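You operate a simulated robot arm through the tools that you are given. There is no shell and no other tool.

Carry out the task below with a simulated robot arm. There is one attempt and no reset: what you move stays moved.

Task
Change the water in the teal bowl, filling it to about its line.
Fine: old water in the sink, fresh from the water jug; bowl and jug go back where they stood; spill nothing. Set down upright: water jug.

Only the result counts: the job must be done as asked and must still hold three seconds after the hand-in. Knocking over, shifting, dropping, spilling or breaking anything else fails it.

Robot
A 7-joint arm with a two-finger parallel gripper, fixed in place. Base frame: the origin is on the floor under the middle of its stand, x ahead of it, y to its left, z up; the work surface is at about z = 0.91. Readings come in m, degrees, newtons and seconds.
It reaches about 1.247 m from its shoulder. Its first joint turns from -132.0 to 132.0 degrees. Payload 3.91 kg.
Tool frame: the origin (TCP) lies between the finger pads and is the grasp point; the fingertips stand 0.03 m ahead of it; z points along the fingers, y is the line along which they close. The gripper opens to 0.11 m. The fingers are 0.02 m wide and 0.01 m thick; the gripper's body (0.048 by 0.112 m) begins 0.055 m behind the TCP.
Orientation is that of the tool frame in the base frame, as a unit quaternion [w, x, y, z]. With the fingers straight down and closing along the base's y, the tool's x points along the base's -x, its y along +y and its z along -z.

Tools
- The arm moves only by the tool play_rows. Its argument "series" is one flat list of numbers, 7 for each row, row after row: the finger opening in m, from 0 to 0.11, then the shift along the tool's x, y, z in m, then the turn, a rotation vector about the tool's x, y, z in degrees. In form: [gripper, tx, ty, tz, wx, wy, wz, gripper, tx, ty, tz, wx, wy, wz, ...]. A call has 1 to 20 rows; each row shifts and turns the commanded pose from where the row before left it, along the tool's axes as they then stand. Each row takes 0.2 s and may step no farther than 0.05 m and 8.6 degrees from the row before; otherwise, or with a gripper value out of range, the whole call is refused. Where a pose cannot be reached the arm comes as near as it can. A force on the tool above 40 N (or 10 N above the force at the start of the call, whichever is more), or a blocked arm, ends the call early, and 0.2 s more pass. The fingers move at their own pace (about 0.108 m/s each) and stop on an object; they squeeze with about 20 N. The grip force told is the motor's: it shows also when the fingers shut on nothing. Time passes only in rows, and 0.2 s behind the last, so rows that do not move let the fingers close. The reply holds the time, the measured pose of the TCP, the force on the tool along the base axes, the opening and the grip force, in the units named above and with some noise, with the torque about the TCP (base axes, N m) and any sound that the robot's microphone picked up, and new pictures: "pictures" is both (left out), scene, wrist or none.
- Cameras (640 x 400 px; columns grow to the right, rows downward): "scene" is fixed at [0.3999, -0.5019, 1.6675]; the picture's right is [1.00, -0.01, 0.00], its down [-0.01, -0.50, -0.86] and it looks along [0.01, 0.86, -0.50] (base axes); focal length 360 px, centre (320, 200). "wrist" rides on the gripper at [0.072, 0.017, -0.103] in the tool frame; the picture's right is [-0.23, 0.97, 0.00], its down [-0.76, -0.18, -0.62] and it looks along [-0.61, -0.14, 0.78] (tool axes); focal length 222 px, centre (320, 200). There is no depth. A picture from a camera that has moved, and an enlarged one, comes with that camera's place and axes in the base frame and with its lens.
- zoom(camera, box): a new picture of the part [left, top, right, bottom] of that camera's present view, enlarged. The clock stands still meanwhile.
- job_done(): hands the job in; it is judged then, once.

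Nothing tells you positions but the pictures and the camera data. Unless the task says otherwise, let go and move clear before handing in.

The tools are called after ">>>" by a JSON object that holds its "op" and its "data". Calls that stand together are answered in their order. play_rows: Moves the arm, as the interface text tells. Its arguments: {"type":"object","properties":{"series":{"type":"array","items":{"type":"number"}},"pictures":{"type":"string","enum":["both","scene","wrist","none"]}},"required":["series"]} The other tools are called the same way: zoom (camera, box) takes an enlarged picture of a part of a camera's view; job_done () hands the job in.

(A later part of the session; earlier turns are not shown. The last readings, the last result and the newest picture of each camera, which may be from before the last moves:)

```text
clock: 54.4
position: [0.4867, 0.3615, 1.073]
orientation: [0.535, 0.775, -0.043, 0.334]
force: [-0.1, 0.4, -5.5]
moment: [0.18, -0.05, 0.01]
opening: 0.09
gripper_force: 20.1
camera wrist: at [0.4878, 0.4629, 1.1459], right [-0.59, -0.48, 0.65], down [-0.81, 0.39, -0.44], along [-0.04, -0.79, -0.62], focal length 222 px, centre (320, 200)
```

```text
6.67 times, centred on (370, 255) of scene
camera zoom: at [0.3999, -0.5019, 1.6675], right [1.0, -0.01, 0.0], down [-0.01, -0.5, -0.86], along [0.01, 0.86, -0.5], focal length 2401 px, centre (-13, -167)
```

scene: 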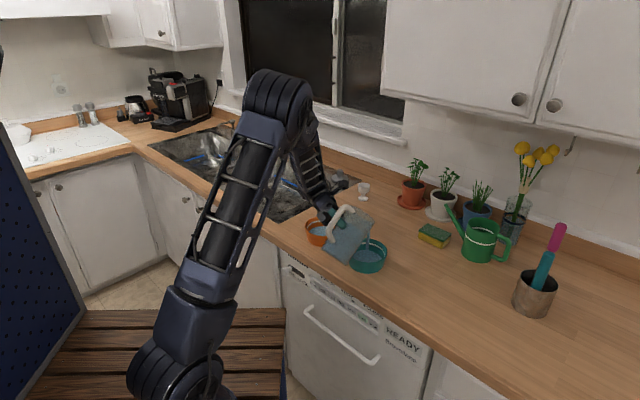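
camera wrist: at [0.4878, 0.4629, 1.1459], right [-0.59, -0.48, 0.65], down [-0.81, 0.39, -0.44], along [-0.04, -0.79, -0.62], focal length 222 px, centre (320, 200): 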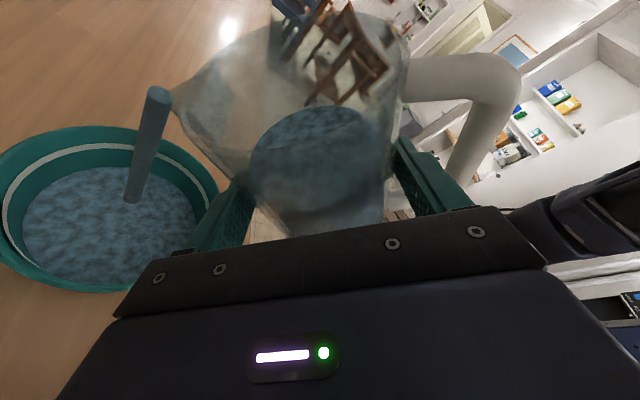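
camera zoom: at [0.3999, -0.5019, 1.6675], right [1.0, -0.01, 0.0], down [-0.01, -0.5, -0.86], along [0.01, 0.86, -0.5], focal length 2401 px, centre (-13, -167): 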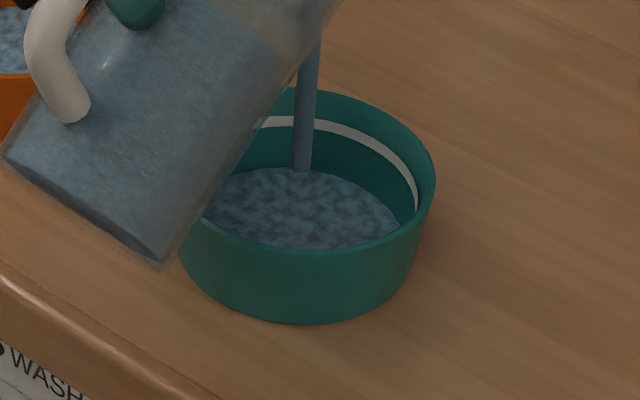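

Only a thin layer so far. I'll hold the pose briefly and watch the rate.

>>> {"op": "play_rows", "data": {"series": [0, 0, 0, 0, 0, 0, 0], "pictures": "wrist"}}

>>> {"op": "zoom", "data": {"camera": "scene", "box": [335, 225, 405, 285]}}

```text
clock: 54.8
position: [0.487, 0.3605, 1.0719]
orientation: [0.535, 0.775, -0.044, 0.334]
force: [0.2, 0.0, -4.3]
moment: [0.17, -0.03, 0.03]
opening: 0.0898
gripper_force: 19.7
camera wrist: at [0.4878, 0.4628, 1.146], right [-0.59, -0.48, 0.65], down [-0.81, 0.39, -0.44], along [-0.04, -0.79, -0.62], focal length 222 px, centre (320, 200)
```

wrist: 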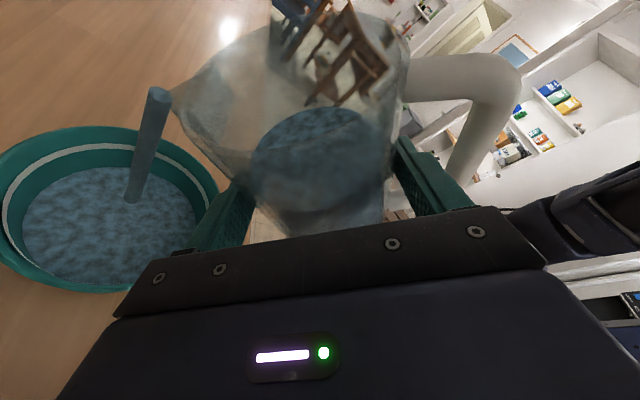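

```text
6.67 times, centred on (370, 255) of scene
camera zoom: at [0.3999, -0.5019, 1.6675], right [1.0, -0.01, 0.0], down [-0.01, -0.5, -0.86], along [0.01, 0.86, -0.5], focal length 2401 px, centre (-13, -167)
```

zoom: 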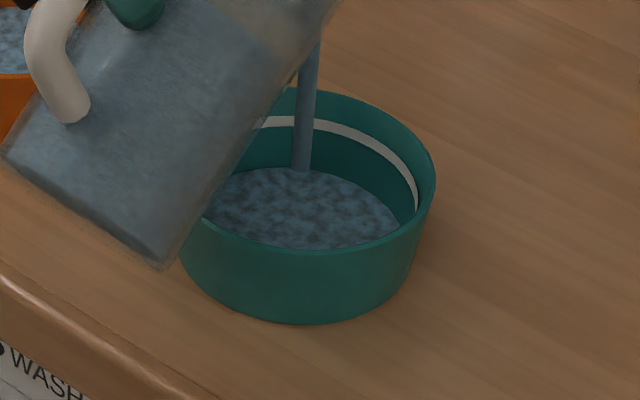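

The flow is slow at this angle. I'll hold for about a second and compare.

>>> {"op": "play_rows", "data": {"series": [0, 0, 0, 0, 0, 0, 0, 0, 0, 0, 0, 0, 0, 0, 0, 0, 0, 0, 0, 0, 0, 0, 0, 0, 0, 0, 0, 0, 0, 0, 0, 0, 0, 0, 0], "pictures": "wrist"}}

>>> {"op": "zoom", "data": {"camera": "scene", "box": [335, 225, 405, 285]}}

>>> {"op": "zoom", "data": {"camera": "wrist", "box": [0, 80, 260, 300]}}

```text
clock: 56.0
position: [0.4874, 0.3611, 1.0711]
orientation: [0.534, 0.775, -0.043, 0.334]
force: [0.8, -0.6, -5.5]
moment: [0.12, -0.08, 0.01]
opening: 0.0899
gripper_force: 19.7
camera wrist: at [0.4878, 0.4627, 1.146], right [-0.59, -0.48, 0.65], down [-0.81, 0.39, -0.44], along [-0.04, -0.79, -0.62], focal length 222 px, centre (320, 200)
```

wrist: 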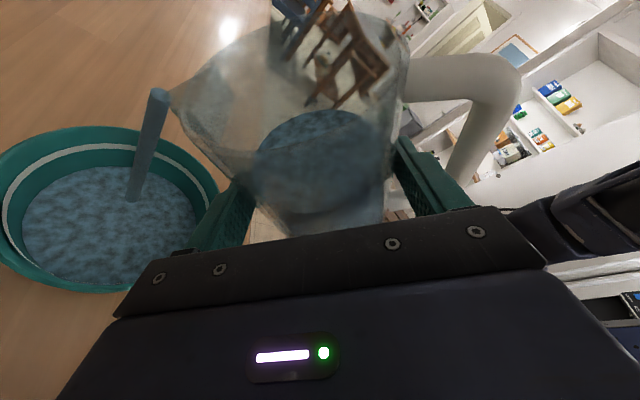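

```text
6.67 times, centred on (370, 255) of scene
camera zoom: at [0.3999, -0.5019, 1.6675], right [1.0, -0.01, 0.0], down [-0.01, -0.5, -0.86], along [0.01, 0.86, -0.5], focal length 2401 px, centre (-13, -167)
```

zoom: 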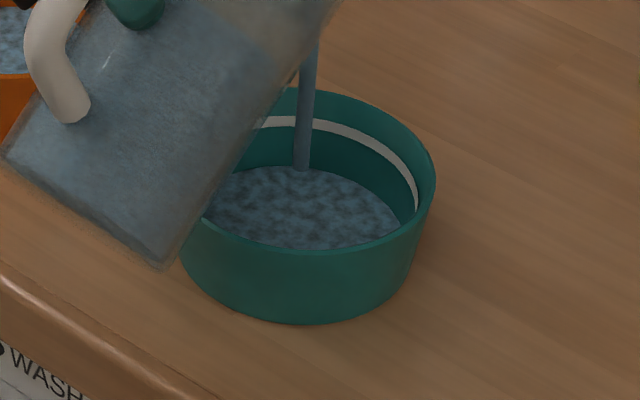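

```text
1.82 times, centred on (130, 190) of wrist
camera zoom: at [0.4878, 0.4627, 1.146], right [-0.59, -0.48, 0.65], down [-0.81, 0.39, -0.44], along [-0.04, -0.79, -0.62], focal length 404 px, centre (666, 218)
```

zoom: 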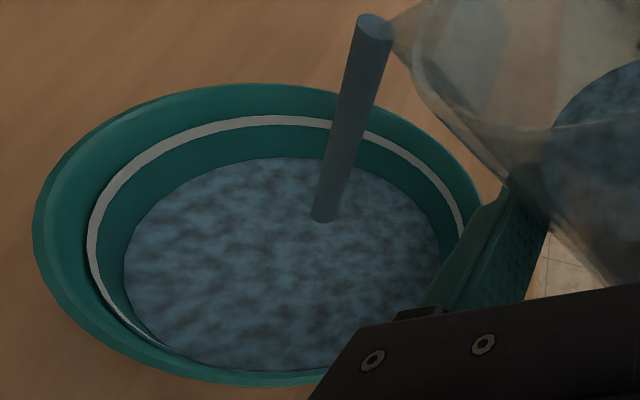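

The flow tapers off at each tilt, which makes it easy to control. I'll tilt 4° more and hold.

>>> {"op": "play_rows", "data": {"series": [0, 0, 0, 0, -0.68, 0, -1.88, 0, 0, 0, 0, -0.68, 0, -1.88, 0, 0, 0, 0, 0, 0, 0, 0, 0, 0, 0, 0, 0, 0, 0, 0, 0, 0, 0, 0, 0], "pictures": "wrist"}}

>>> {"op": "zoom", "data": {"camera": "scene", "box": [335, 225, 405, 285]}}

>>> {"op": "zoom", "data": {"camera": "wrist", "box": [0, 80, 260, 300]}}

```text
clock: 57.2
position: [0.4862, 0.3614, 1.0713]
orientation: [0.554, 0.77, -0.023, 0.316]
force: [0.3, 0.0, -4.9]
moment: [0.2, -0.02, 0.0]
opening: 0.0899
gripper_force: 19.6
camera wrist: at [0.4916, 0.4664, 1.1408], right [-0.56, -0.45, 0.7], down [-0.83, 0.37, -0.42], along [-0.07, -0.82, -0.57], focal length 222 px, centre (320, 200)
```

wrist: 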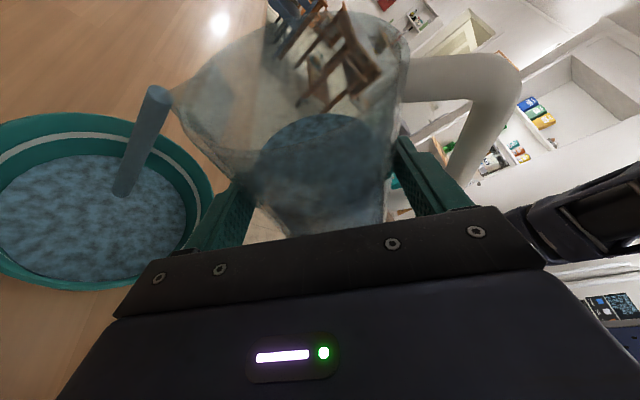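

```text
6.67 times, centred on (370, 255) of scene
camera zoom: at [0.3999, -0.5019, 1.6675], right [1.0, -0.01, 0.0], down [-0.01, -0.5, -0.86], along [0.01, 0.86, -0.5], focal length 2401 px, centre (-13, -167)
```

zoom: 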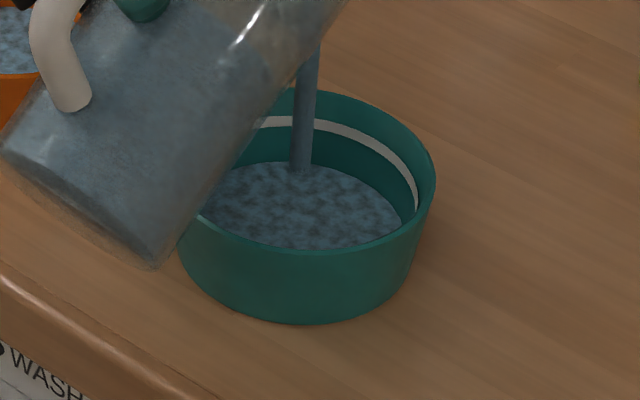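

```text
1.82 times, centred on (130, 190) of wrist
camera zoom: at [0.4916, 0.4664, 1.1408], right [-0.56, -0.45, 0.7], down [-0.83, 0.37, -0.42], along [-0.07, -0.82, -0.57], focal length 404 px, centre (666, 218)
```

zoom: 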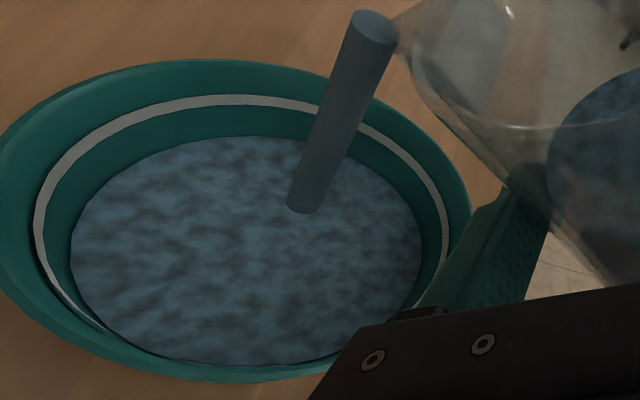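

The level is rising steadily. I'll tilt another 4° and hold a little longer.

>>> {"op": "play_rows", "data": {"series": [0, 0, 0, 0, -0.68, 0, -1.88, 0, 0, 0, 0, -0.68, 0, -1.88, 0, 0, 0, 0, 0, 0, 0, 0, 0, 0, 0, 0, 0, 0, 0, 0, 0, 0, 0, 0, 0, 0, 0, 0, 0, 0, 0, 0], "pictures": "wrist"}}

>>> {"op": "zoom", "data": {"camera": "scene", "box": [335, 225, 405, 285]}}

>>> {"op": "zoom", "data": {"camera": "wrist", "box": [0, 80, 260, 300]}}

```text
clock: 58.6
position: [0.4872, 0.3612, 1.0721]
orientation: [0.574, 0.763, -0.001, 0.297]
force: [-0.9, -0.1, -4.3]
moment: [0.15, -0.06, -0.01]
opening: 0.0897
gripper_force: 20.1
camera wrist: at [0.4949, 0.4696, 1.1352], right [-0.52, -0.41, 0.75], down [-0.85, 0.35, -0.4], along [-0.1, -0.84, -0.53], focal length 222 px, centre (320, 200)
```

wrist: 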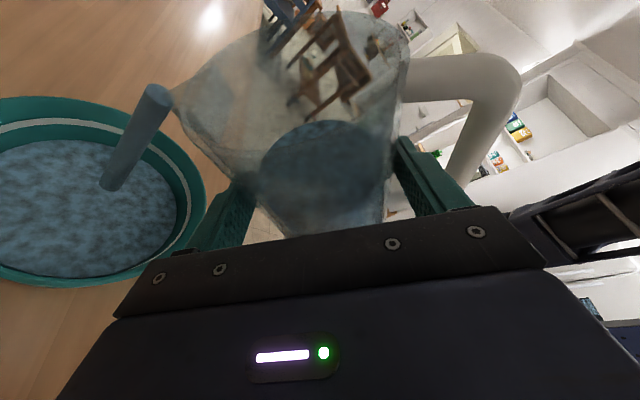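

```text
6.67 times, centred on (370, 255) of scene
camera zoom: at [0.3999, -0.5019, 1.6675], right [1.0, -0.01, 0.0], down [-0.01, -0.5, -0.86], along [0.01, 0.86, -0.5], focal length 2401 px, centre (-13, -167)
```

zoom: 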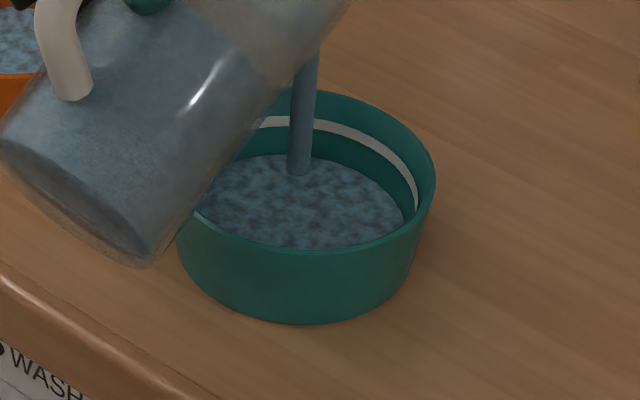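

```text
1.82 times, centred on (130, 190) of wrist
camera zoom: at [0.4949, 0.4696, 1.1352], right [-0.52, -0.41, 0.75], down [-0.85, 0.35, -0.4], along [-0.1, -0.84, -0.53], focal length 404 px, centre (666, 218)
```

zoom: 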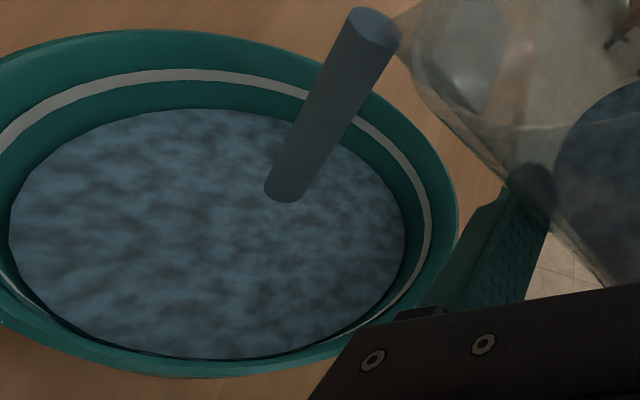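

The level is about a third of the way up to the line, and the stream lands a bit toward the back. I'll shift the jug about 1.7 cm to centre the stream and tilt a few degrees more.

>>> {"op": "play_rows", "data": {"series": [0, -0.0019, 0.0019, 0.005, 0, 0, 0, 0, -0.0019, 0.0019, 0.005, 0, 0, 0, 0, -0.0019, 0.0019, 0.005, -0.68, 0, -1.88, 0, 0, 0, 0, -0.68, 0, -1.88, 0, 0, 0, 0, 0, 0, 0, 0, 0, 0, 0, 0, 0, 0, 0, 0, 0, 0, 0, 0, 0], "pictures": "wrist"}}

>>> {"op": "zoom", "data": {"camera": "scene", "box": [335, 225, 405, 285]}}

>>> {"op": "zoom", "data": {"camera": "wrist", "box": [0, 80, 260, 300]}}

```text
clock: 60.2
position: [0.4868, 0.3426, 1.0714]
orientation: [0.591, 0.756, 0.021, 0.279]
force: [1.5, 0.7, -5.4]
moment: [0.17, -0.02, -0.01]
opening: 0.0897
gripper_force: 19.6
camera wrist: at [0.4977, 0.4557, 1.1294], right [-0.48, -0.37, 0.79], down [-0.87, 0.33, -0.37], along [-0.12, -0.87, -0.48], focal length 222 px, centre (320, 200)
```

wrist: 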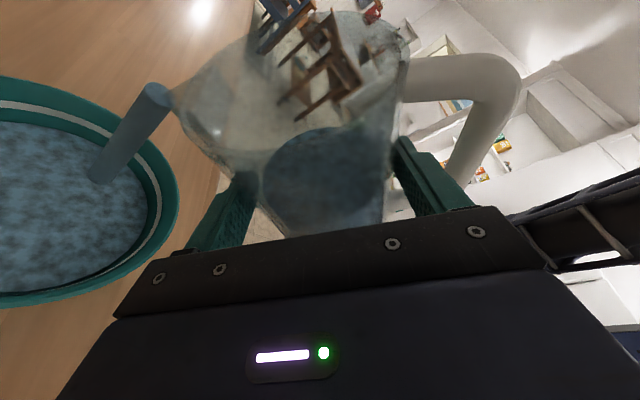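

```text
6.67 times, centred on (370, 255) of scene
camera zoom: at [0.3999, -0.5019, 1.6675], right [1.0, -0.01, 0.0], down [-0.01, -0.5, -0.86], along [0.01, 0.86, -0.5], focal length 2401 px, centre (-13, -167)
```

zoom: 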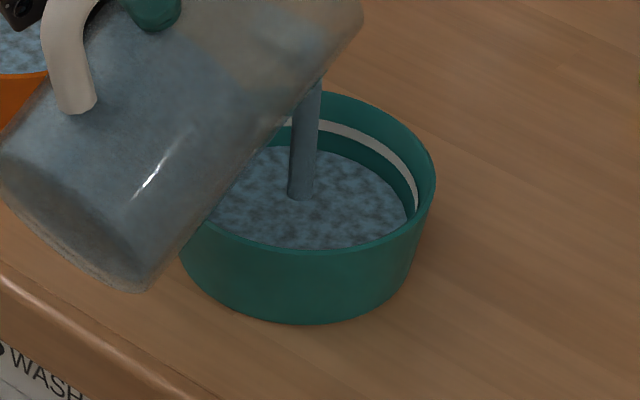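

```text
1.82 times, centred on (130, 190) of wrist
camera zoom: at [0.4977, 0.4557, 1.1294], right [-0.48, -0.37, 0.79], down [-0.87, 0.33, -0.37], along [-0.12, -0.87, -0.48], focal length 404 px, centre (666, 218)
```

zoom: 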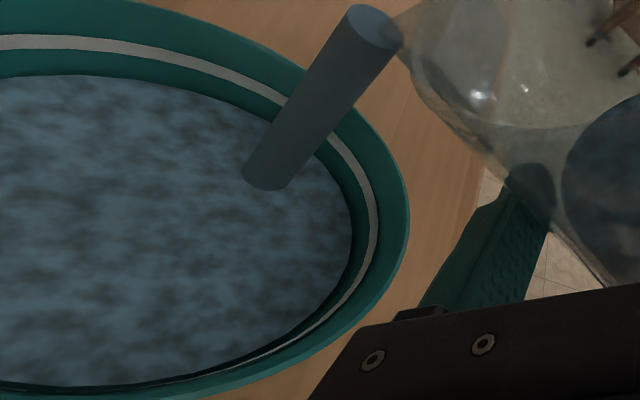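

The stream is now centred and the level keeps climbing. I'll continue.

>>> {"op": "play_rows", "data": {"series": [0, 0, 0, 0, -0.68, 0, -1.88, 0, 0, 0, 0, -0.68, 0, -1.88, 0, 0, 0, 0, 0, 0, 0, 0, 0, 0, 0, 0, 0, 0, 0, 0, 0, 0, 0, 0, 0, 0, 0, 0, 0, 0, 0, 0], "pictures": "wrist"}}

>>> {"op": "zoom", "data": {"camera": "scene", "box": [335, 225, 405, 285]}}

>>> {"op": "zoom", "data": {"camera": "wrist", "box": [0, 60, 260, 280]}}

```text
clock: 61.6
position: [0.4874, 0.3438, 1.0717]
orientation: [0.609, 0.748, 0.041, 0.259]
force: [0.0, 0.1, -5.1]
moment: [0.17, -0.03, -0.02]
opening: 0.0899
gripper_force: 20.1
camera wrist: at [0.5006, 0.4584, 1.1231], right [-0.44, -0.33, 0.83], down [-0.89, 0.31, -0.35], along [-0.14, -0.89, -0.43], focal length 222 px, centre (320, 200)
```

wrist: 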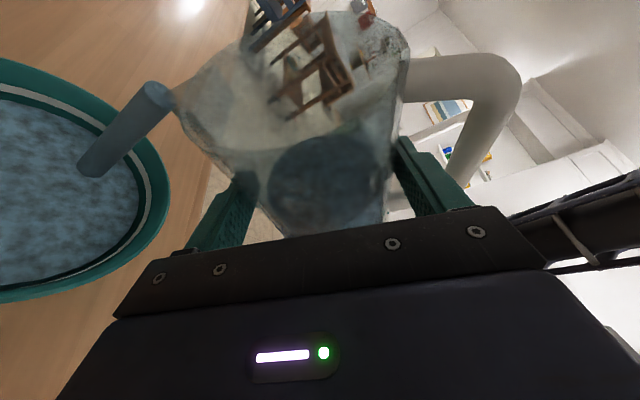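

```text
6.67 times, centred on (370, 255) of scene
camera zoom: at [0.3999, -0.5019, 1.6675], right [1.0, -0.01, 0.0], down [-0.01, -0.5, -0.86], along [0.01, 0.86, -0.5], focal length 2401 px, centre (-13, -167)
```

zoom: 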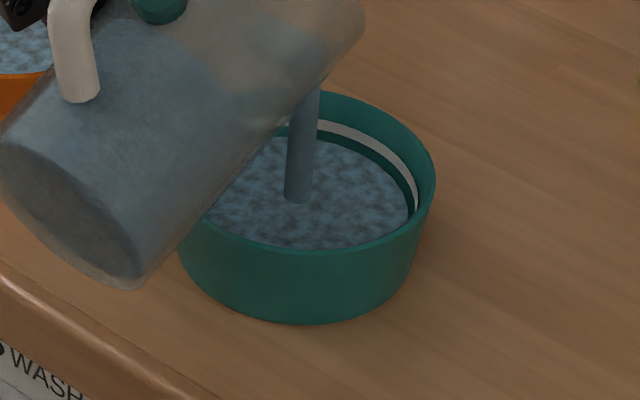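

```text
1.82 times, centred on (130, 170) of wrist
camera zoom: at [0.5006, 0.4584, 1.1231], right [-0.44, -0.33, 0.83], down [-0.89, 0.31, -0.35], along [-0.14, -0.89, -0.43], focal length 404 px, centre (666, 254)
```

zoom: 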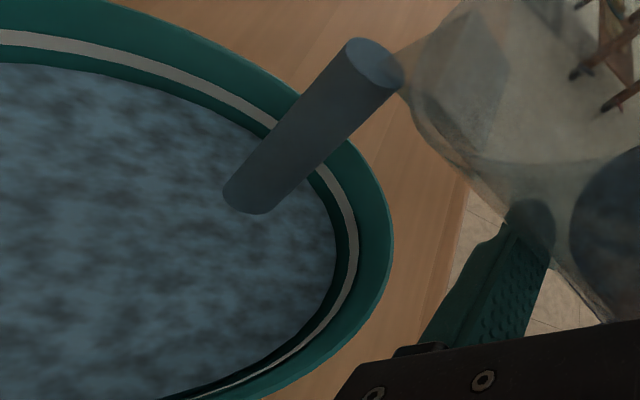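

The water is about 6–7 mm below the line. I'll hold briefly without more tilt and check again.

>>> {"op": "play_rows", "data": {"series": [0, 0, 0, 0, -0.34, 0, -0.94, 0, 0, 0, 0, 0, 0, 0, 0, 0, 0, 0, 0, 0, 0], "pictures": "wrist"}}

>>> {"op": "zoom", "data": {"camera": "scene", "box": [335, 225, 405, 285]}}

>>> {"op": "zoom", "data": {"camera": "wrist", "box": [0, 60, 260, 280]}}

```text
clock: 62.4
position: [0.4865, 0.3444, 1.0708]
orientation: [0.614, 0.746, 0.047, 0.254]
force: [0.2, -0.6, -6.1]
moment: [0.14, -0.07, 0.0]
opening: 0.0902
gripper_force: 19.5
camera wrist: at [0.5013, 0.459, 1.1215], right [-0.43, -0.32, 0.84], down [-0.89, 0.31, -0.34], along [-0.15, -0.9, -0.42], focal length 222 px, centre (320, 200)
```

wrist: 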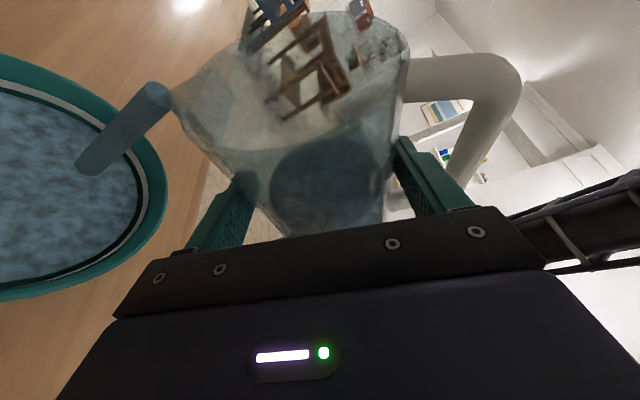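

```text
6.67 times, centred on (370, 255) of scene
camera zoom: at [0.3999, -0.5019, 1.6675], right [1.0, -0.01, 0.0], down [-0.01, -0.5, -0.86], along [0.01, 0.86, -0.5], focal length 2401 px, centre (-13, -167)
```

zoom: 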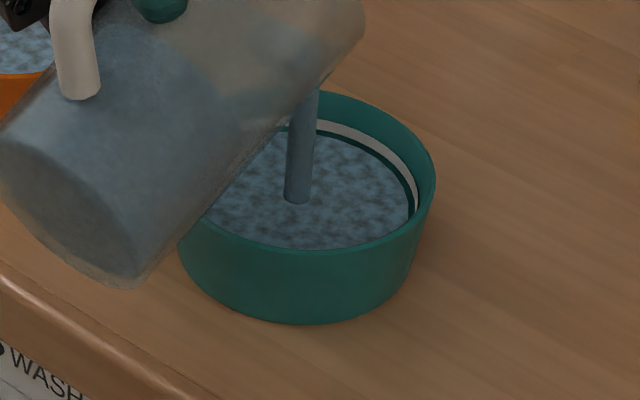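

```text
1.82 times, centred on (130, 170) of wrist
camera zoom: at [0.5013, 0.459, 1.1215], right [-0.43, -0.32, 0.84], down [-0.89, 0.31, -0.34], along [-0.15, -0.9, -0.42], focal length 404 px, centre (666, 254)
```

zoom: 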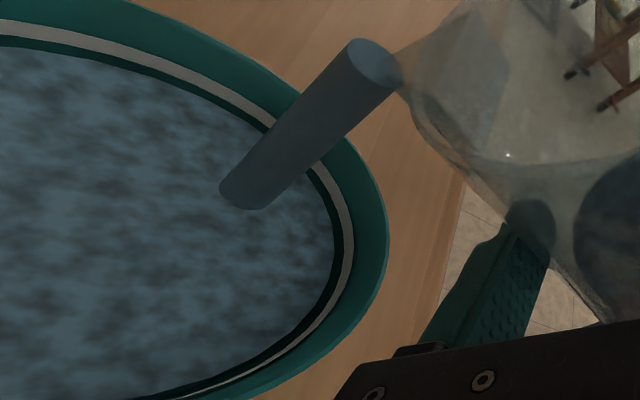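

Close to the line's lower edge now. A short further hold, then I'll re-check before tilting back.

>>> {"op": "play_rows", "data": {"series": [0, 0, 0, 0, 0, 0, 0, 0, 0, 0, 0, 0, 0, 0], "pictures": "wrist"}}

>>> {"op": "zoom", "data": {"camera": "scene", "box": [335, 225, 405, 285]}}

>>> {"op": "zoom", "data": {"camera": "wrist", "box": [0, 60, 260, 280]}}

```text
clock: 63.0
position: [0.4881, 0.3452, 1.0715]
orientation: [0.614, 0.746, 0.048, 0.254]
force: [0.8, 0.0, -4.5]
moment: [0.17, -0.04, -0.01]
opening: 0.0898
gripper_force: 20.0
camera wrist: at [0.5013, 0.459, 1.1215], right [-0.43, -0.32, 0.84], down [-0.89, 0.31, -0.34], along [-0.15, -0.9, -0.42], focal length 222 px, centre (320, 200)
```

wrist: 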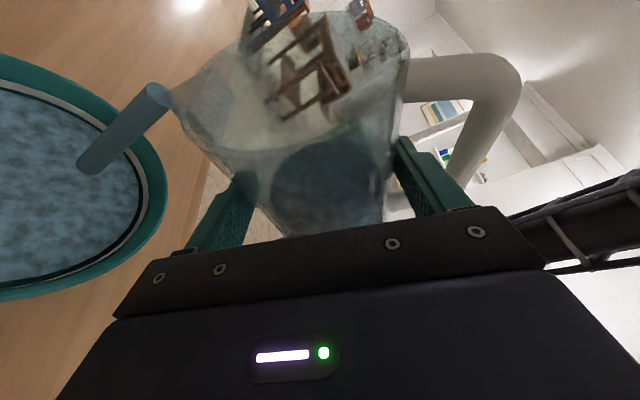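

```text
6.67 times, centred on (370, 255) of scene
camera zoom: at [0.3999, -0.5019, 1.6675], right [1.0, -0.01, 0.0], down [-0.01, -0.5, -0.86], along [0.01, 0.86, -0.5], focal length 2401 px, centre (-13, -167)
```

zoom: 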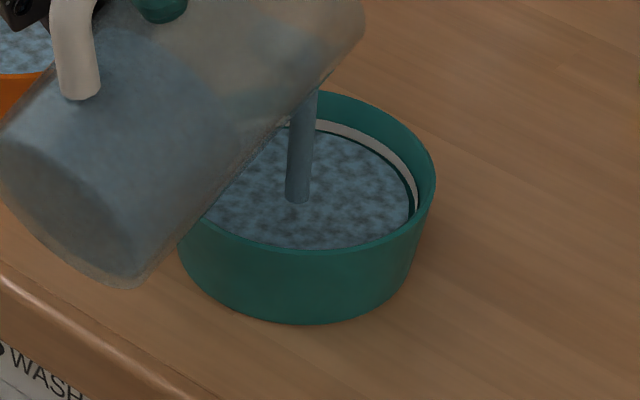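

```text
1.82 times, centred on (130, 170) of wrist
camera zoom: at [0.5013, 0.459, 1.1215], right [-0.43, -0.32, 0.84], down [-0.89, 0.31, -0.34], along [-0.15, -0.9, -0.42], focal length 404 px, centre (666, 254)
```

zoom: 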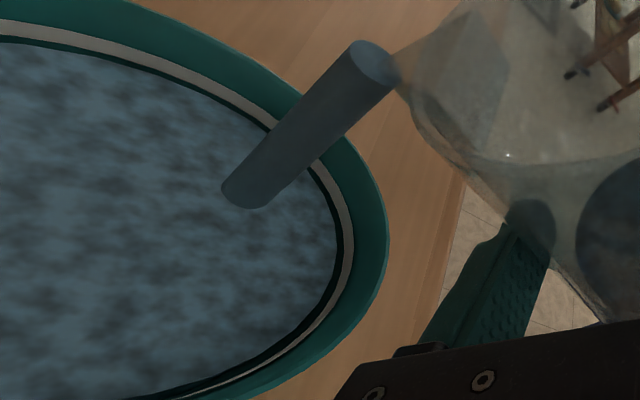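

The water is just touching below the line. I'll give it 0.4 s more, then tilt the jug back upright smoothly.

>>> {"op": "play_rows", "data": {"series": [0, 0, 0, 0, 0, 0, 0, 0, 0, 0, 0, 0, 0, 0, 0, 0, 0, 0, 2.052, 0, 5.638, 0, 0, 0, 0, 2.736, 0, 7.518, 0, 0, 0, 0, 2.736, 0, 7.518, 0, 0, 0, 0, 2.736, 0, 7.518, 0, 0, 0, 0, 2.736, 0, 7.518, 0, 0, 0, 0, 2.736, 0, 7.518, 0, 0, 0, 0, 2.736, 0, 7.518, 0, 0, 0, 0, 2.736, 0, 7.518, 0, 0, 0, 0, 2.736, 0, 7.518, 0, 0, 0, 0, 0, 0, 0]}}

>>> {"op": "zoom", "data": {"camera": "scene", "box": [335, 225, 405, 285]}}

>>> {"op": "zoom", "data": {"camera": "scene", "box": [290, 160, 450, 290]}}

```text
clock: 65.6
position: [0.488, 0.3442, 1.0714]
orientation: [0.218, 0.757, -0.314, 0.53]
force: [0.5, -0.2, -4.8]
moment: [0.12, -0.03, 0.02]
opening: 0.0898
gripper_force: 19.6
camera wrist: at [0.4247, 0.3822, 1.1735], right [-0.74, -0.63, -0.22], down [-0.47, 0.72, -0.5], along [0.47, -0.27, -0.84], focal length 222 px, centre (320, 200)
```

scene: 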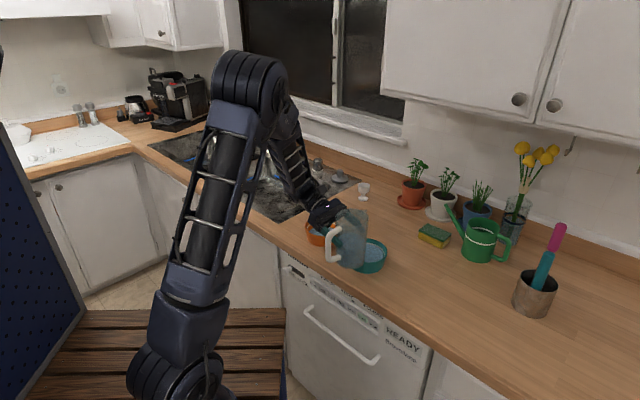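
wrist: 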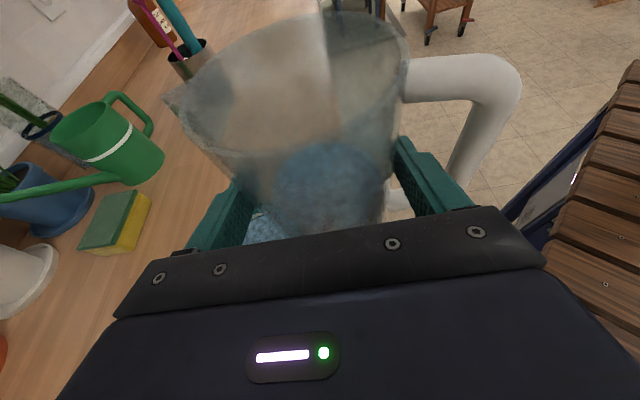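

```text
6.67 times, centred on (370, 255) of scene
camera zoom: at [0.3999, -0.5019, 1.6675], right [1.0, -0.01, 0.0], down [-0.01, -0.5, -0.86], along [0.01, 0.86, -0.5], focal length 2401 px, centre (-13, -167)
```

zoom: 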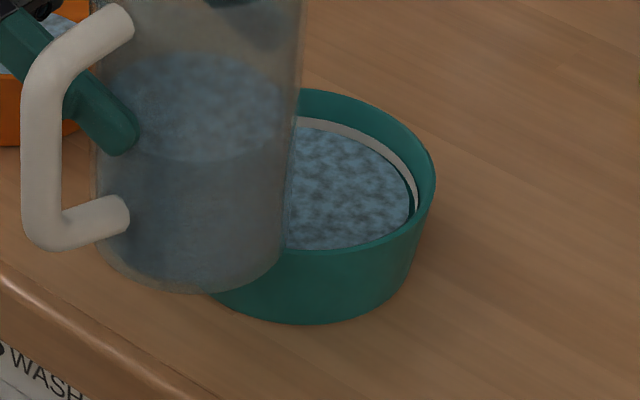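

```text
3.08 times, centred on (370, 225) of scene
camera zoom: at [0.3999, -0.5019, 1.6675], right [1.0, -0.01, 0.0], down [-0.01, -0.5, -0.86], along [0.01, 0.86, -0.5], focal length 1108 px, centre (166, 123)
```

zoom: 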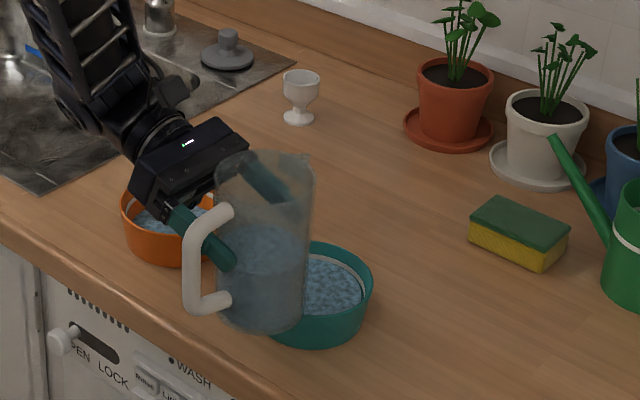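

The jug is upright again, no drips. I'll lift and move it back above its home spot, then inspect the bowl level with a clear view.

>>> {"op": "play_rows", "data": {"series": [0, 0.0122, 0, -0.0044, 0, 0, 0, 0, 0.0122, 0, -0.0044, 0, 0, 0, 0, 0.0122, 0, -0.0045, 0, 0, 0, 0, 0.0034, -0.0076, 0.0092, 0, 0, 0, 0, 0.0067, -0.0151, 0.01842, 0, 0, 0, 0, 0.0067, -0.0151, 0.01842, 0, 0, 0, 0, 0.0067, -0.0151, 0.01842, 0, 0, 0, 0, 0.0067, -0.0151, 0.01842, 0, 0, 0, 0, 0.0067, -0.0151, 0.01842, 0, 0, 0, 0, 0.0067, -0.0151, 0.01842, 0, 0, 0, 0, 0.0067, -0.0151, 0.01842, 0, 0, 0, 0, 0.0067, -0.0151, 0.01842, 0, 0, 0, 0, 0.0067, -0.0151, 0.01842, 0, 0, 0, 0, 0.0033, -0.0076, 0.0092, 0, 0, 0, 0, 0, 0, 0, 0, 0, 0]}}

>>> {"op": "zoom", "data": {"camera": "scene", "box": [335, 225, 405, 285]}}

>>> {"op": "zoom", "data": {"camera": "scene", "box": [380, 190, 490, 300]}}

```text
clock: 68.8
position: [0.7334, 0.312, 1.1091]
orientation: [0.22, 0.757, -0.314, 0.529]
force: [-0.6, -0.2, -4.8]
moment: [0.12, 0.0, -0.01]
opening: 0.0898
gripper_force: 20.5
camera wrist: at [0.6702, 0.3508, 1.2126], right [-0.74, -0.63, -0.21], down [-0.47, 0.72, -0.5], along [0.47, -0.27, -0.84], focal length 222 px, centre (320, 200)
```

scene: 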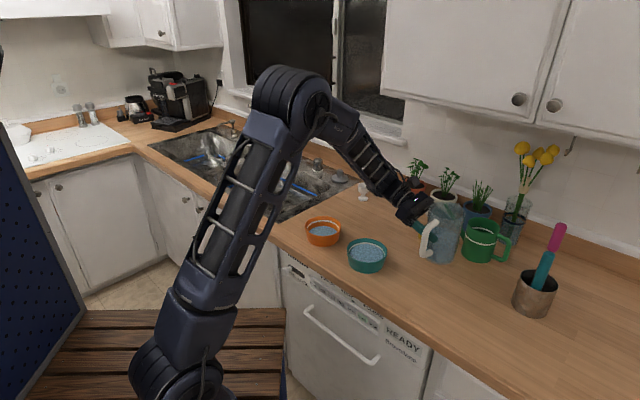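
wrist: 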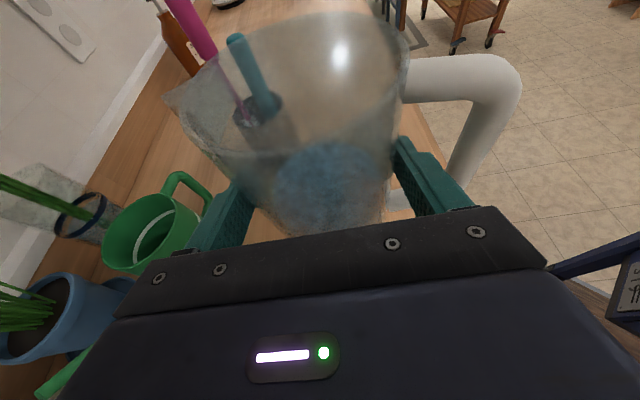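

```text
6.67 times, centred on (370, 255) of scene
camera zoom: at [0.3999, -0.5019, 1.6675], right [1.0, -0.01, 0.0], down [-0.01, -0.5, -0.86], along [0.01, 0.86, -0.5], focal length 2401 px, centre (-13, -167)
```

zoom: 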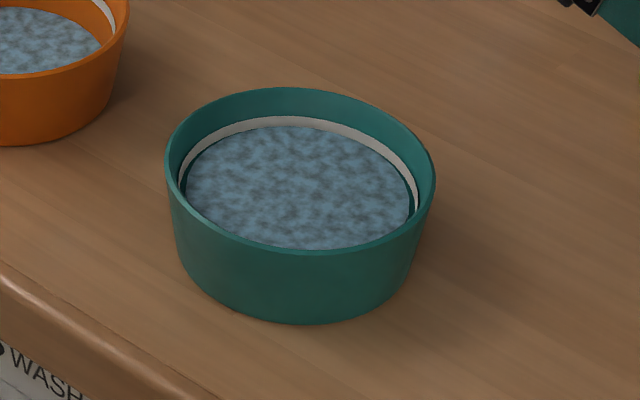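

```text
3.64 times, centred on (435, 245) of scene
camera zoom: at [0.3999, -0.5019, 1.6675], right [1.0, -0.01, 0.0], down [-0.01, -0.5, -0.86], along [0.01, 0.86, -0.5], focal length 1310 px, centre (-98, 36)
```

zoom: 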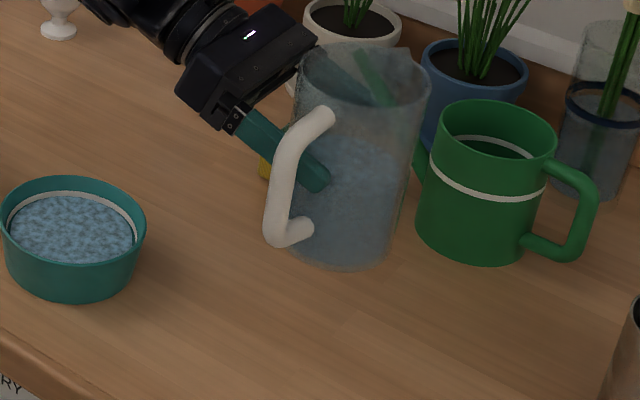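

Let me look more closely at the level versus the line.

>>> {"op": "zoom", "data": {"camera": "scene", "box": [350, 233, 385, 262]}}

>>> {"op": "zoom", "data": {"camera": "scene", "box": [300, 210, 345, 250]}}

```text
13.79 times, centred on (368, 248) of scene
camera zoom: at [0.3999, -0.5019, 1.6675], right [1.0, -0.01, 0.0], down [-0.01, -0.5, -0.86], along [0.01, 0.86, -0.5], focal length 4968 px, centre (-335, -455)
```

zoom: 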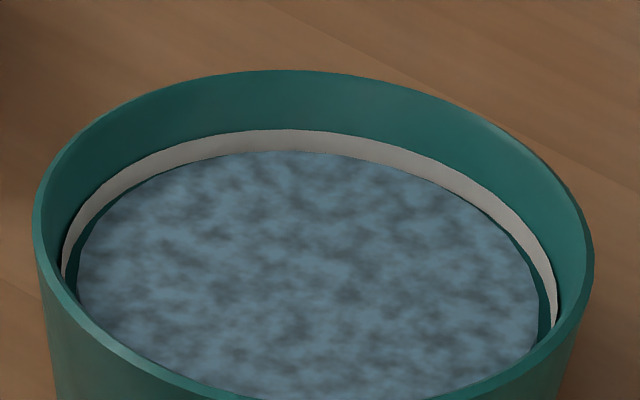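

```text
10.00 times, centred on (322, 230) of scene
camera zoom: at [0.3999, -0.5019, 1.6675], right [1.0, -0.01, 0.0], down [-0.01, -0.5, -0.86], along [0.01, 0.86, -0.5], focal length 3602 px, centre (295, -100)
```

zoom: 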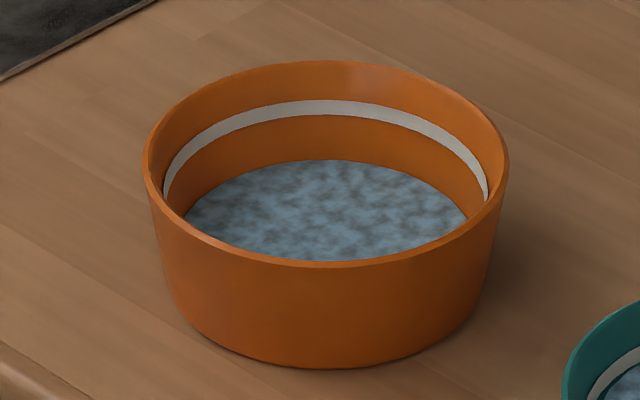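

Allowing for the inset of the water disc, the level sits at about z≈0.944–0.945, which matches the line's centre. Now I'll lower the jug straight down to its original spot.

>>> {"op": "play_rows", "data": {"series": [0, -0.0141, 0, 0.0051, 0, 0, 0, 0, -0.0188, 0, 0.00684, 0, 0, 0, 0, -0.0188, 0, 0.00684, 0, 0, 0, 0, -0.0188, 0, 0.00684, 0, 0, 0, 0, -0.0141, 0, 0.0051, 0, 0, 0, 0, -0.0094, 0, 0.0034, 0, 0, 0, 0, 0, 0, 0, 0, 0, 0]}}

>>> {"op": "zoom", "data": {"camera": "scene", "box": [380, 200, 480, 300]}}

```text
clock: 70.4
position: [0.7334, 0.3123, 1.0105]
orientation: [0.219, 0.757, -0.313, 0.53]
force: [-0.7, -0.1, -6.1]
moment: [0.16, 0.0, -0.02]
opening: 0.0898
gripper_force: 20.1
camera wrist: at [0.6706, 0.3509, 1.1124], right [-0.74, -0.63, -0.21], down [-0.47, 0.72, -0.5], along [0.47, -0.27, -0.84], focal length 222 px, centre (320, 200)
```

scene: 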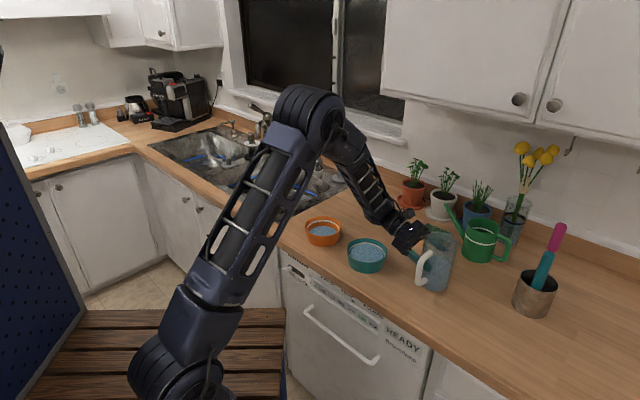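
wrist: 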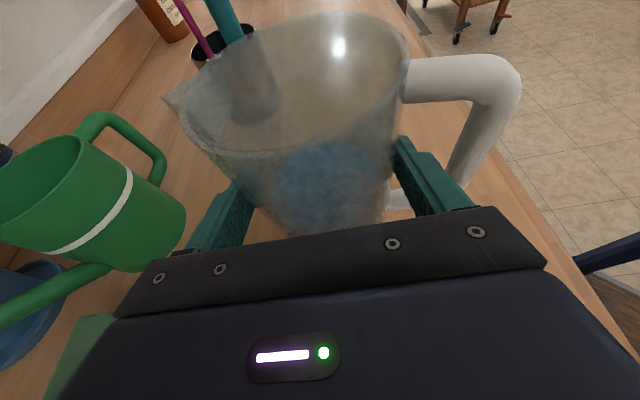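

```text
4.00 times, centred on (430, 250) of scene
camera zoom: at [0.3999, -0.5019, 1.6675], right [1.0, -0.01, 0.0], down [-0.01, -0.5, -0.86], along [0.01, 0.86, -0.5], focal length 1441 px, centre (-120, 0)
```

zoom: 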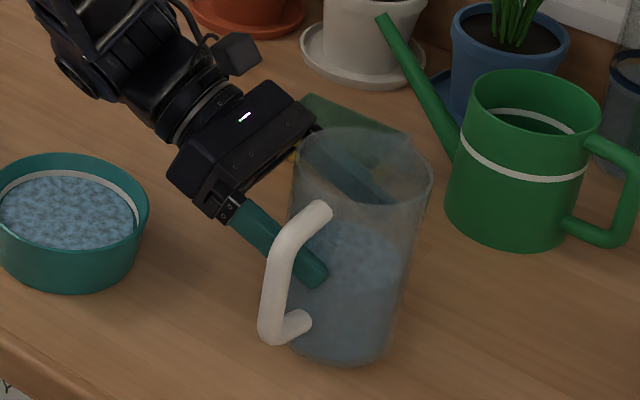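

About 9 mm to go. I'll lower gently until it rests on the counter.

>>> {"op": "play_rows", "data": {"series": [0, -0.0042, 0, 0.0015, 0, 0, 0, 0, -0.0028, 0, 0.001, 0, 0, 0, 0, -0.001, 0, 0.0004, 0, 0, 0, 0, 0, 0, 0, 0, 0, 0], "pictures": "scene"}}

>>> {"op": "zoom", "data": {"camera": "scene", "box": [380, 200, 480, 300]}}

```text
clock: 71.4
position: [0.7329, 0.3119, 1.0024]
orientation: [0.22, 0.756, -0.313, 0.531]
force: [-0.6, 0.2, 0.4]
moment: [-0.02, 0.15, -0.03]
opening: 0.0899
gripper_force: 20.1
```

scene: 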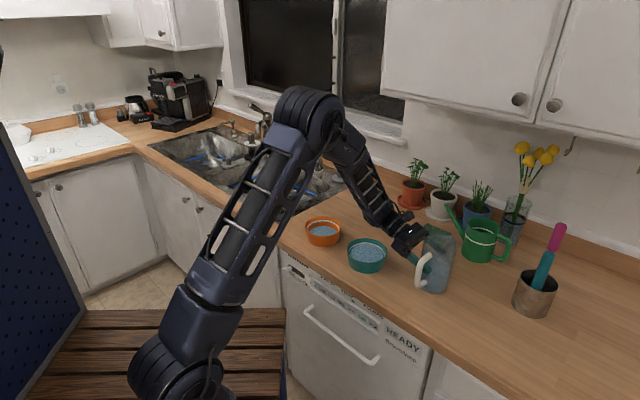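

```text
4.00 times, centred on (430, 250) of scene
camera zoom: at [0.3999, -0.5019, 1.6675], right [1.0, -0.01, 0.0], down [-0.01, -0.5, -0.86], along [0.01, 0.86, -0.5], focal length 1441 px, centre (-120, 0)
```

zoom: 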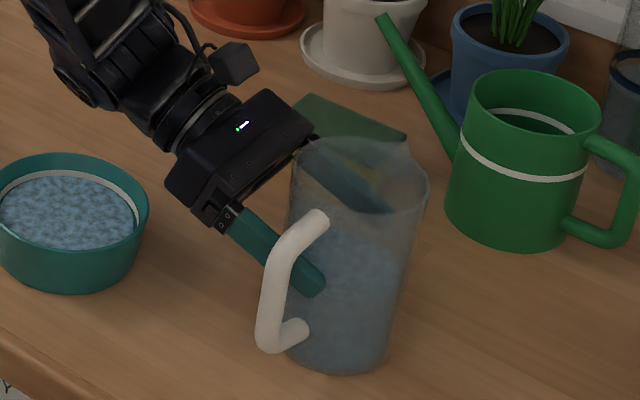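

The counter now bears the jug's weight and it matches its original place. I'll open the fingers to 0.104 and check.

>>> {"op": "play_rows", "data": {"series": [0.092, 0, 0, 0, 0, 0, 0, 0.096, 0, 0, 0, 0, 0, 0, 0.1, 0, 0, 0, 0, 0, 0, 0.104, 0, 0, 0, 0, 0, 0, 0.104, 0, 0, 0, 0, 0, 0]}}

>>> {"op": "zoom", "data": {"camera": "scene", "box": [380, 200, 480, 300]}}

>>> {"op": "zoom", "data": {"camera": "wrist", "box": [180, 0, 500, 220]}}

```text
clock: 72.6
position: [0.7322, 0.3131, 1.0009]
orientation: [0.219, 0.757, -0.313, 0.53]
force: [-0.2, 0.6, 0.0]
moment: [0.0, -0.04, -0.02]
opening: 0.1041
gripper_force: 0.0
camera wrist: at [0.67, 0.3509, 1.1041], right [-0.74, -0.63, -0.21], down [-0.47, 0.72, -0.5], along [0.47, -0.27, -0.84], focal length 222 px, centre (320, 200)
```

scene: 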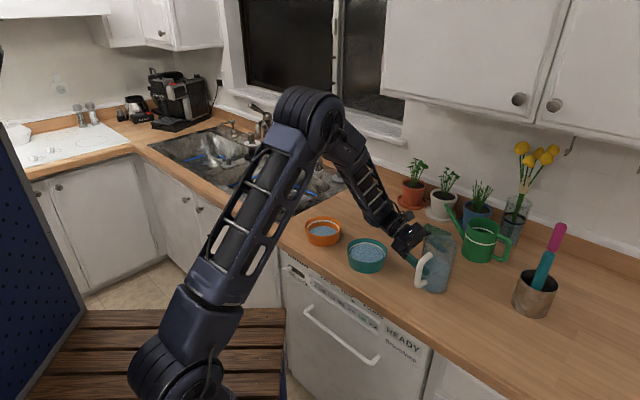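
wrist: 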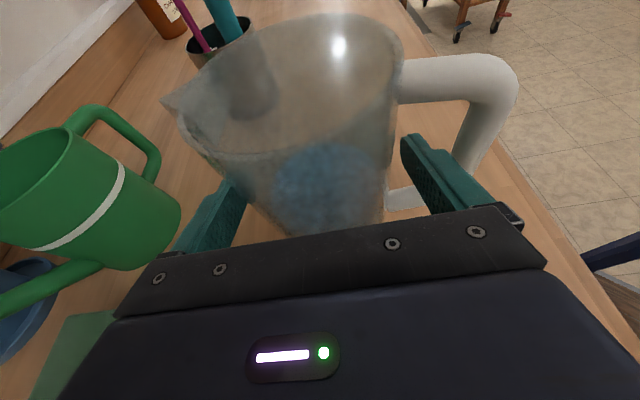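

```text
4.00 times, centred on (430, 250) of scene
camera zoom: at [0.3999, -0.5019, 1.6675], right [1.0, -0.01, 0.0], down [-0.01, -0.5, -0.86], along [0.01, 0.86, -0.5], focal length 1441 px, centre (-120, 0)
```

zoom: 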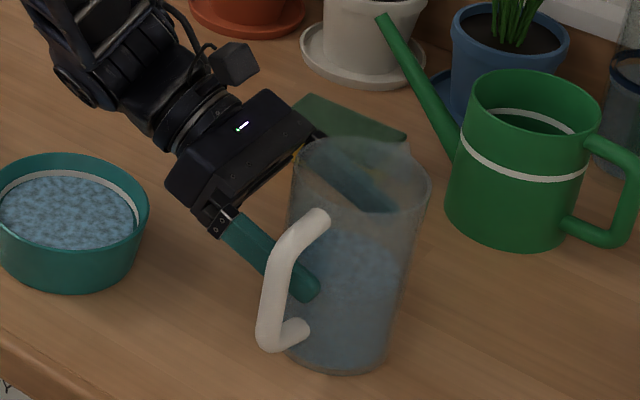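

```text
1.82 times, centred on (340, 110) of wrist
camera zoom: at [0.67, 0.3509, 1.1041], right [-0.74, -0.63, -0.21], down [-0.47, 0.72, -0.5], along [0.47, -0.27, -0.84], focal length 404 px, centre (284, 364)
```

zoom: 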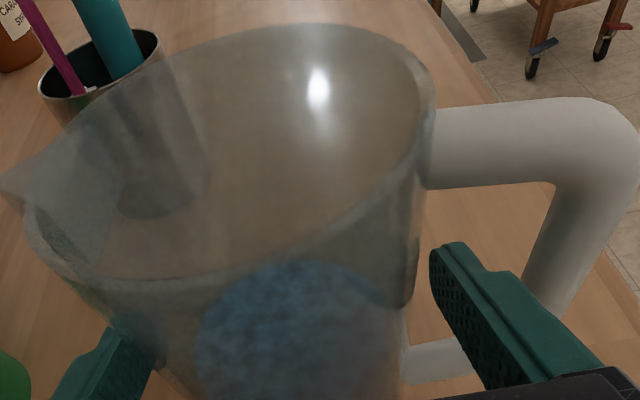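

The jug stands free and upright. I'll back out along the approach line, then raise clear.

>>> {"op": "play_rows", "data": {"series": [0.104, 0, 0, -0.01, 0, 0, 0, 0.104, 0, 0, -0.02, 0, 0, 0, 0.104, 0, 0, -0.02, 0, 0, 0, 0.104, 0, 0, -0.025, 0, 0, 0, 0.104, 0, 0, -0.025, 0, 0, 0, 0.104, 0, 0, -0.025, 0, 0, 0, 0.104, 0.028, 0, -0.01, 0, 0, 0, 0.104, 0.04, 0, -0.015, 0, 0, 0, 0.104, 0.04, 0, -0.015, 0, 0, 0, 0.104, 0.04, 0, -0.015, 0, 0, 0, 0.104, 0.04, 0, -0.015, 0, 0, 0, 0.104, 0, 0, 0, 0, 0, 0]}}

>>> {"op": "zoom", "data": {"camera": "scene", "box": [290, 180, 490, 310]}}

>>> {"op": "zoom", "data": {"camera": "scene", "box": [390, 210, 480, 310]}}

>>> {"op": "zoom", "data": {"camera": "scene", "box": [335, 225, 405, 285]}}

```text
clock: 75.2
position: [0.6485, 0.3956, 1.2453]
orientation: [0.22, 0.756, -0.313, 0.53]
force: [0.4, 0.3, -0.1]
moment: [0.0, -0.04, -0.01]
opening: 0.1041
gripper_force: 0.1
camera wrist: at [0.5865, 0.4347, 1.3477], right [-0.74, -0.63, -0.21], down [-0.47, 0.72, -0.5], along [0.47, -0.27, -0.84], focal length 222 px, centre (320, 200)
```

scene: 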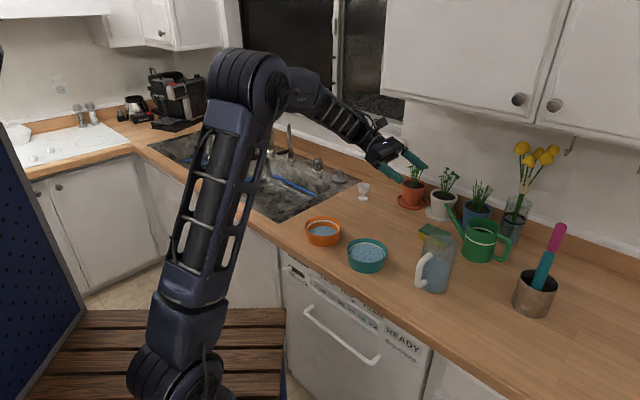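
wrist: 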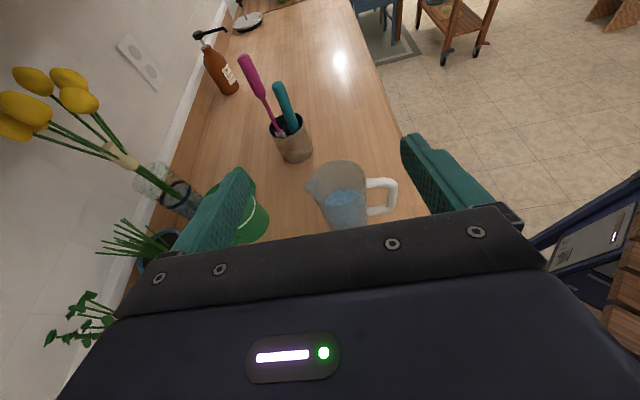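

```text
3.08 times, centred on (390, 245) of scene
camera zoom: at [0.3999, -0.5019, 1.6675], right [1.0, -0.01, 0.0], down [-0.01, -0.5, -0.86], along [0.01, 0.86, -0.5], focal length 1108 px, centre (105, 62)
```

zoom: 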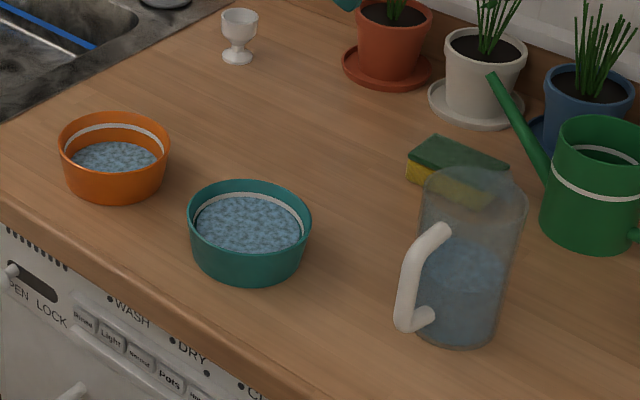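

```text
4.00 times, centred on (435, 260) of scene
camera zoom: at [0.3999, -0.5019, 1.6675], right [1.0, -0.01, 0.0], down [-0.01, -0.5, -0.86], along [0.01, 0.86, -0.5], focal length 1441 px, centre (-140, -40)
```

zoom: 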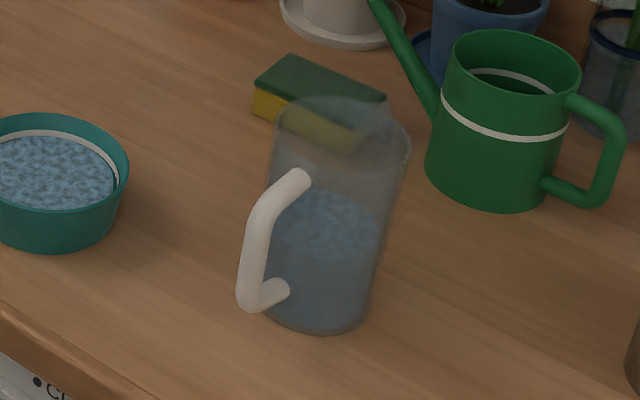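

```text
6.67 times, centred on (370, 255) of scene
camera zoom: at [0.3999, -0.5019, 1.6675], right [1.0, -0.01, 0.0], down [-0.01, -0.5, -0.86], along [0.01, 0.86, -0.5], focal length 2401 px, centre (-13, -167)
```

zoom: 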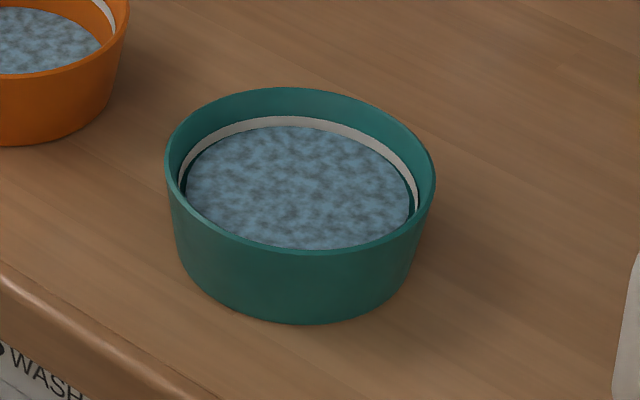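

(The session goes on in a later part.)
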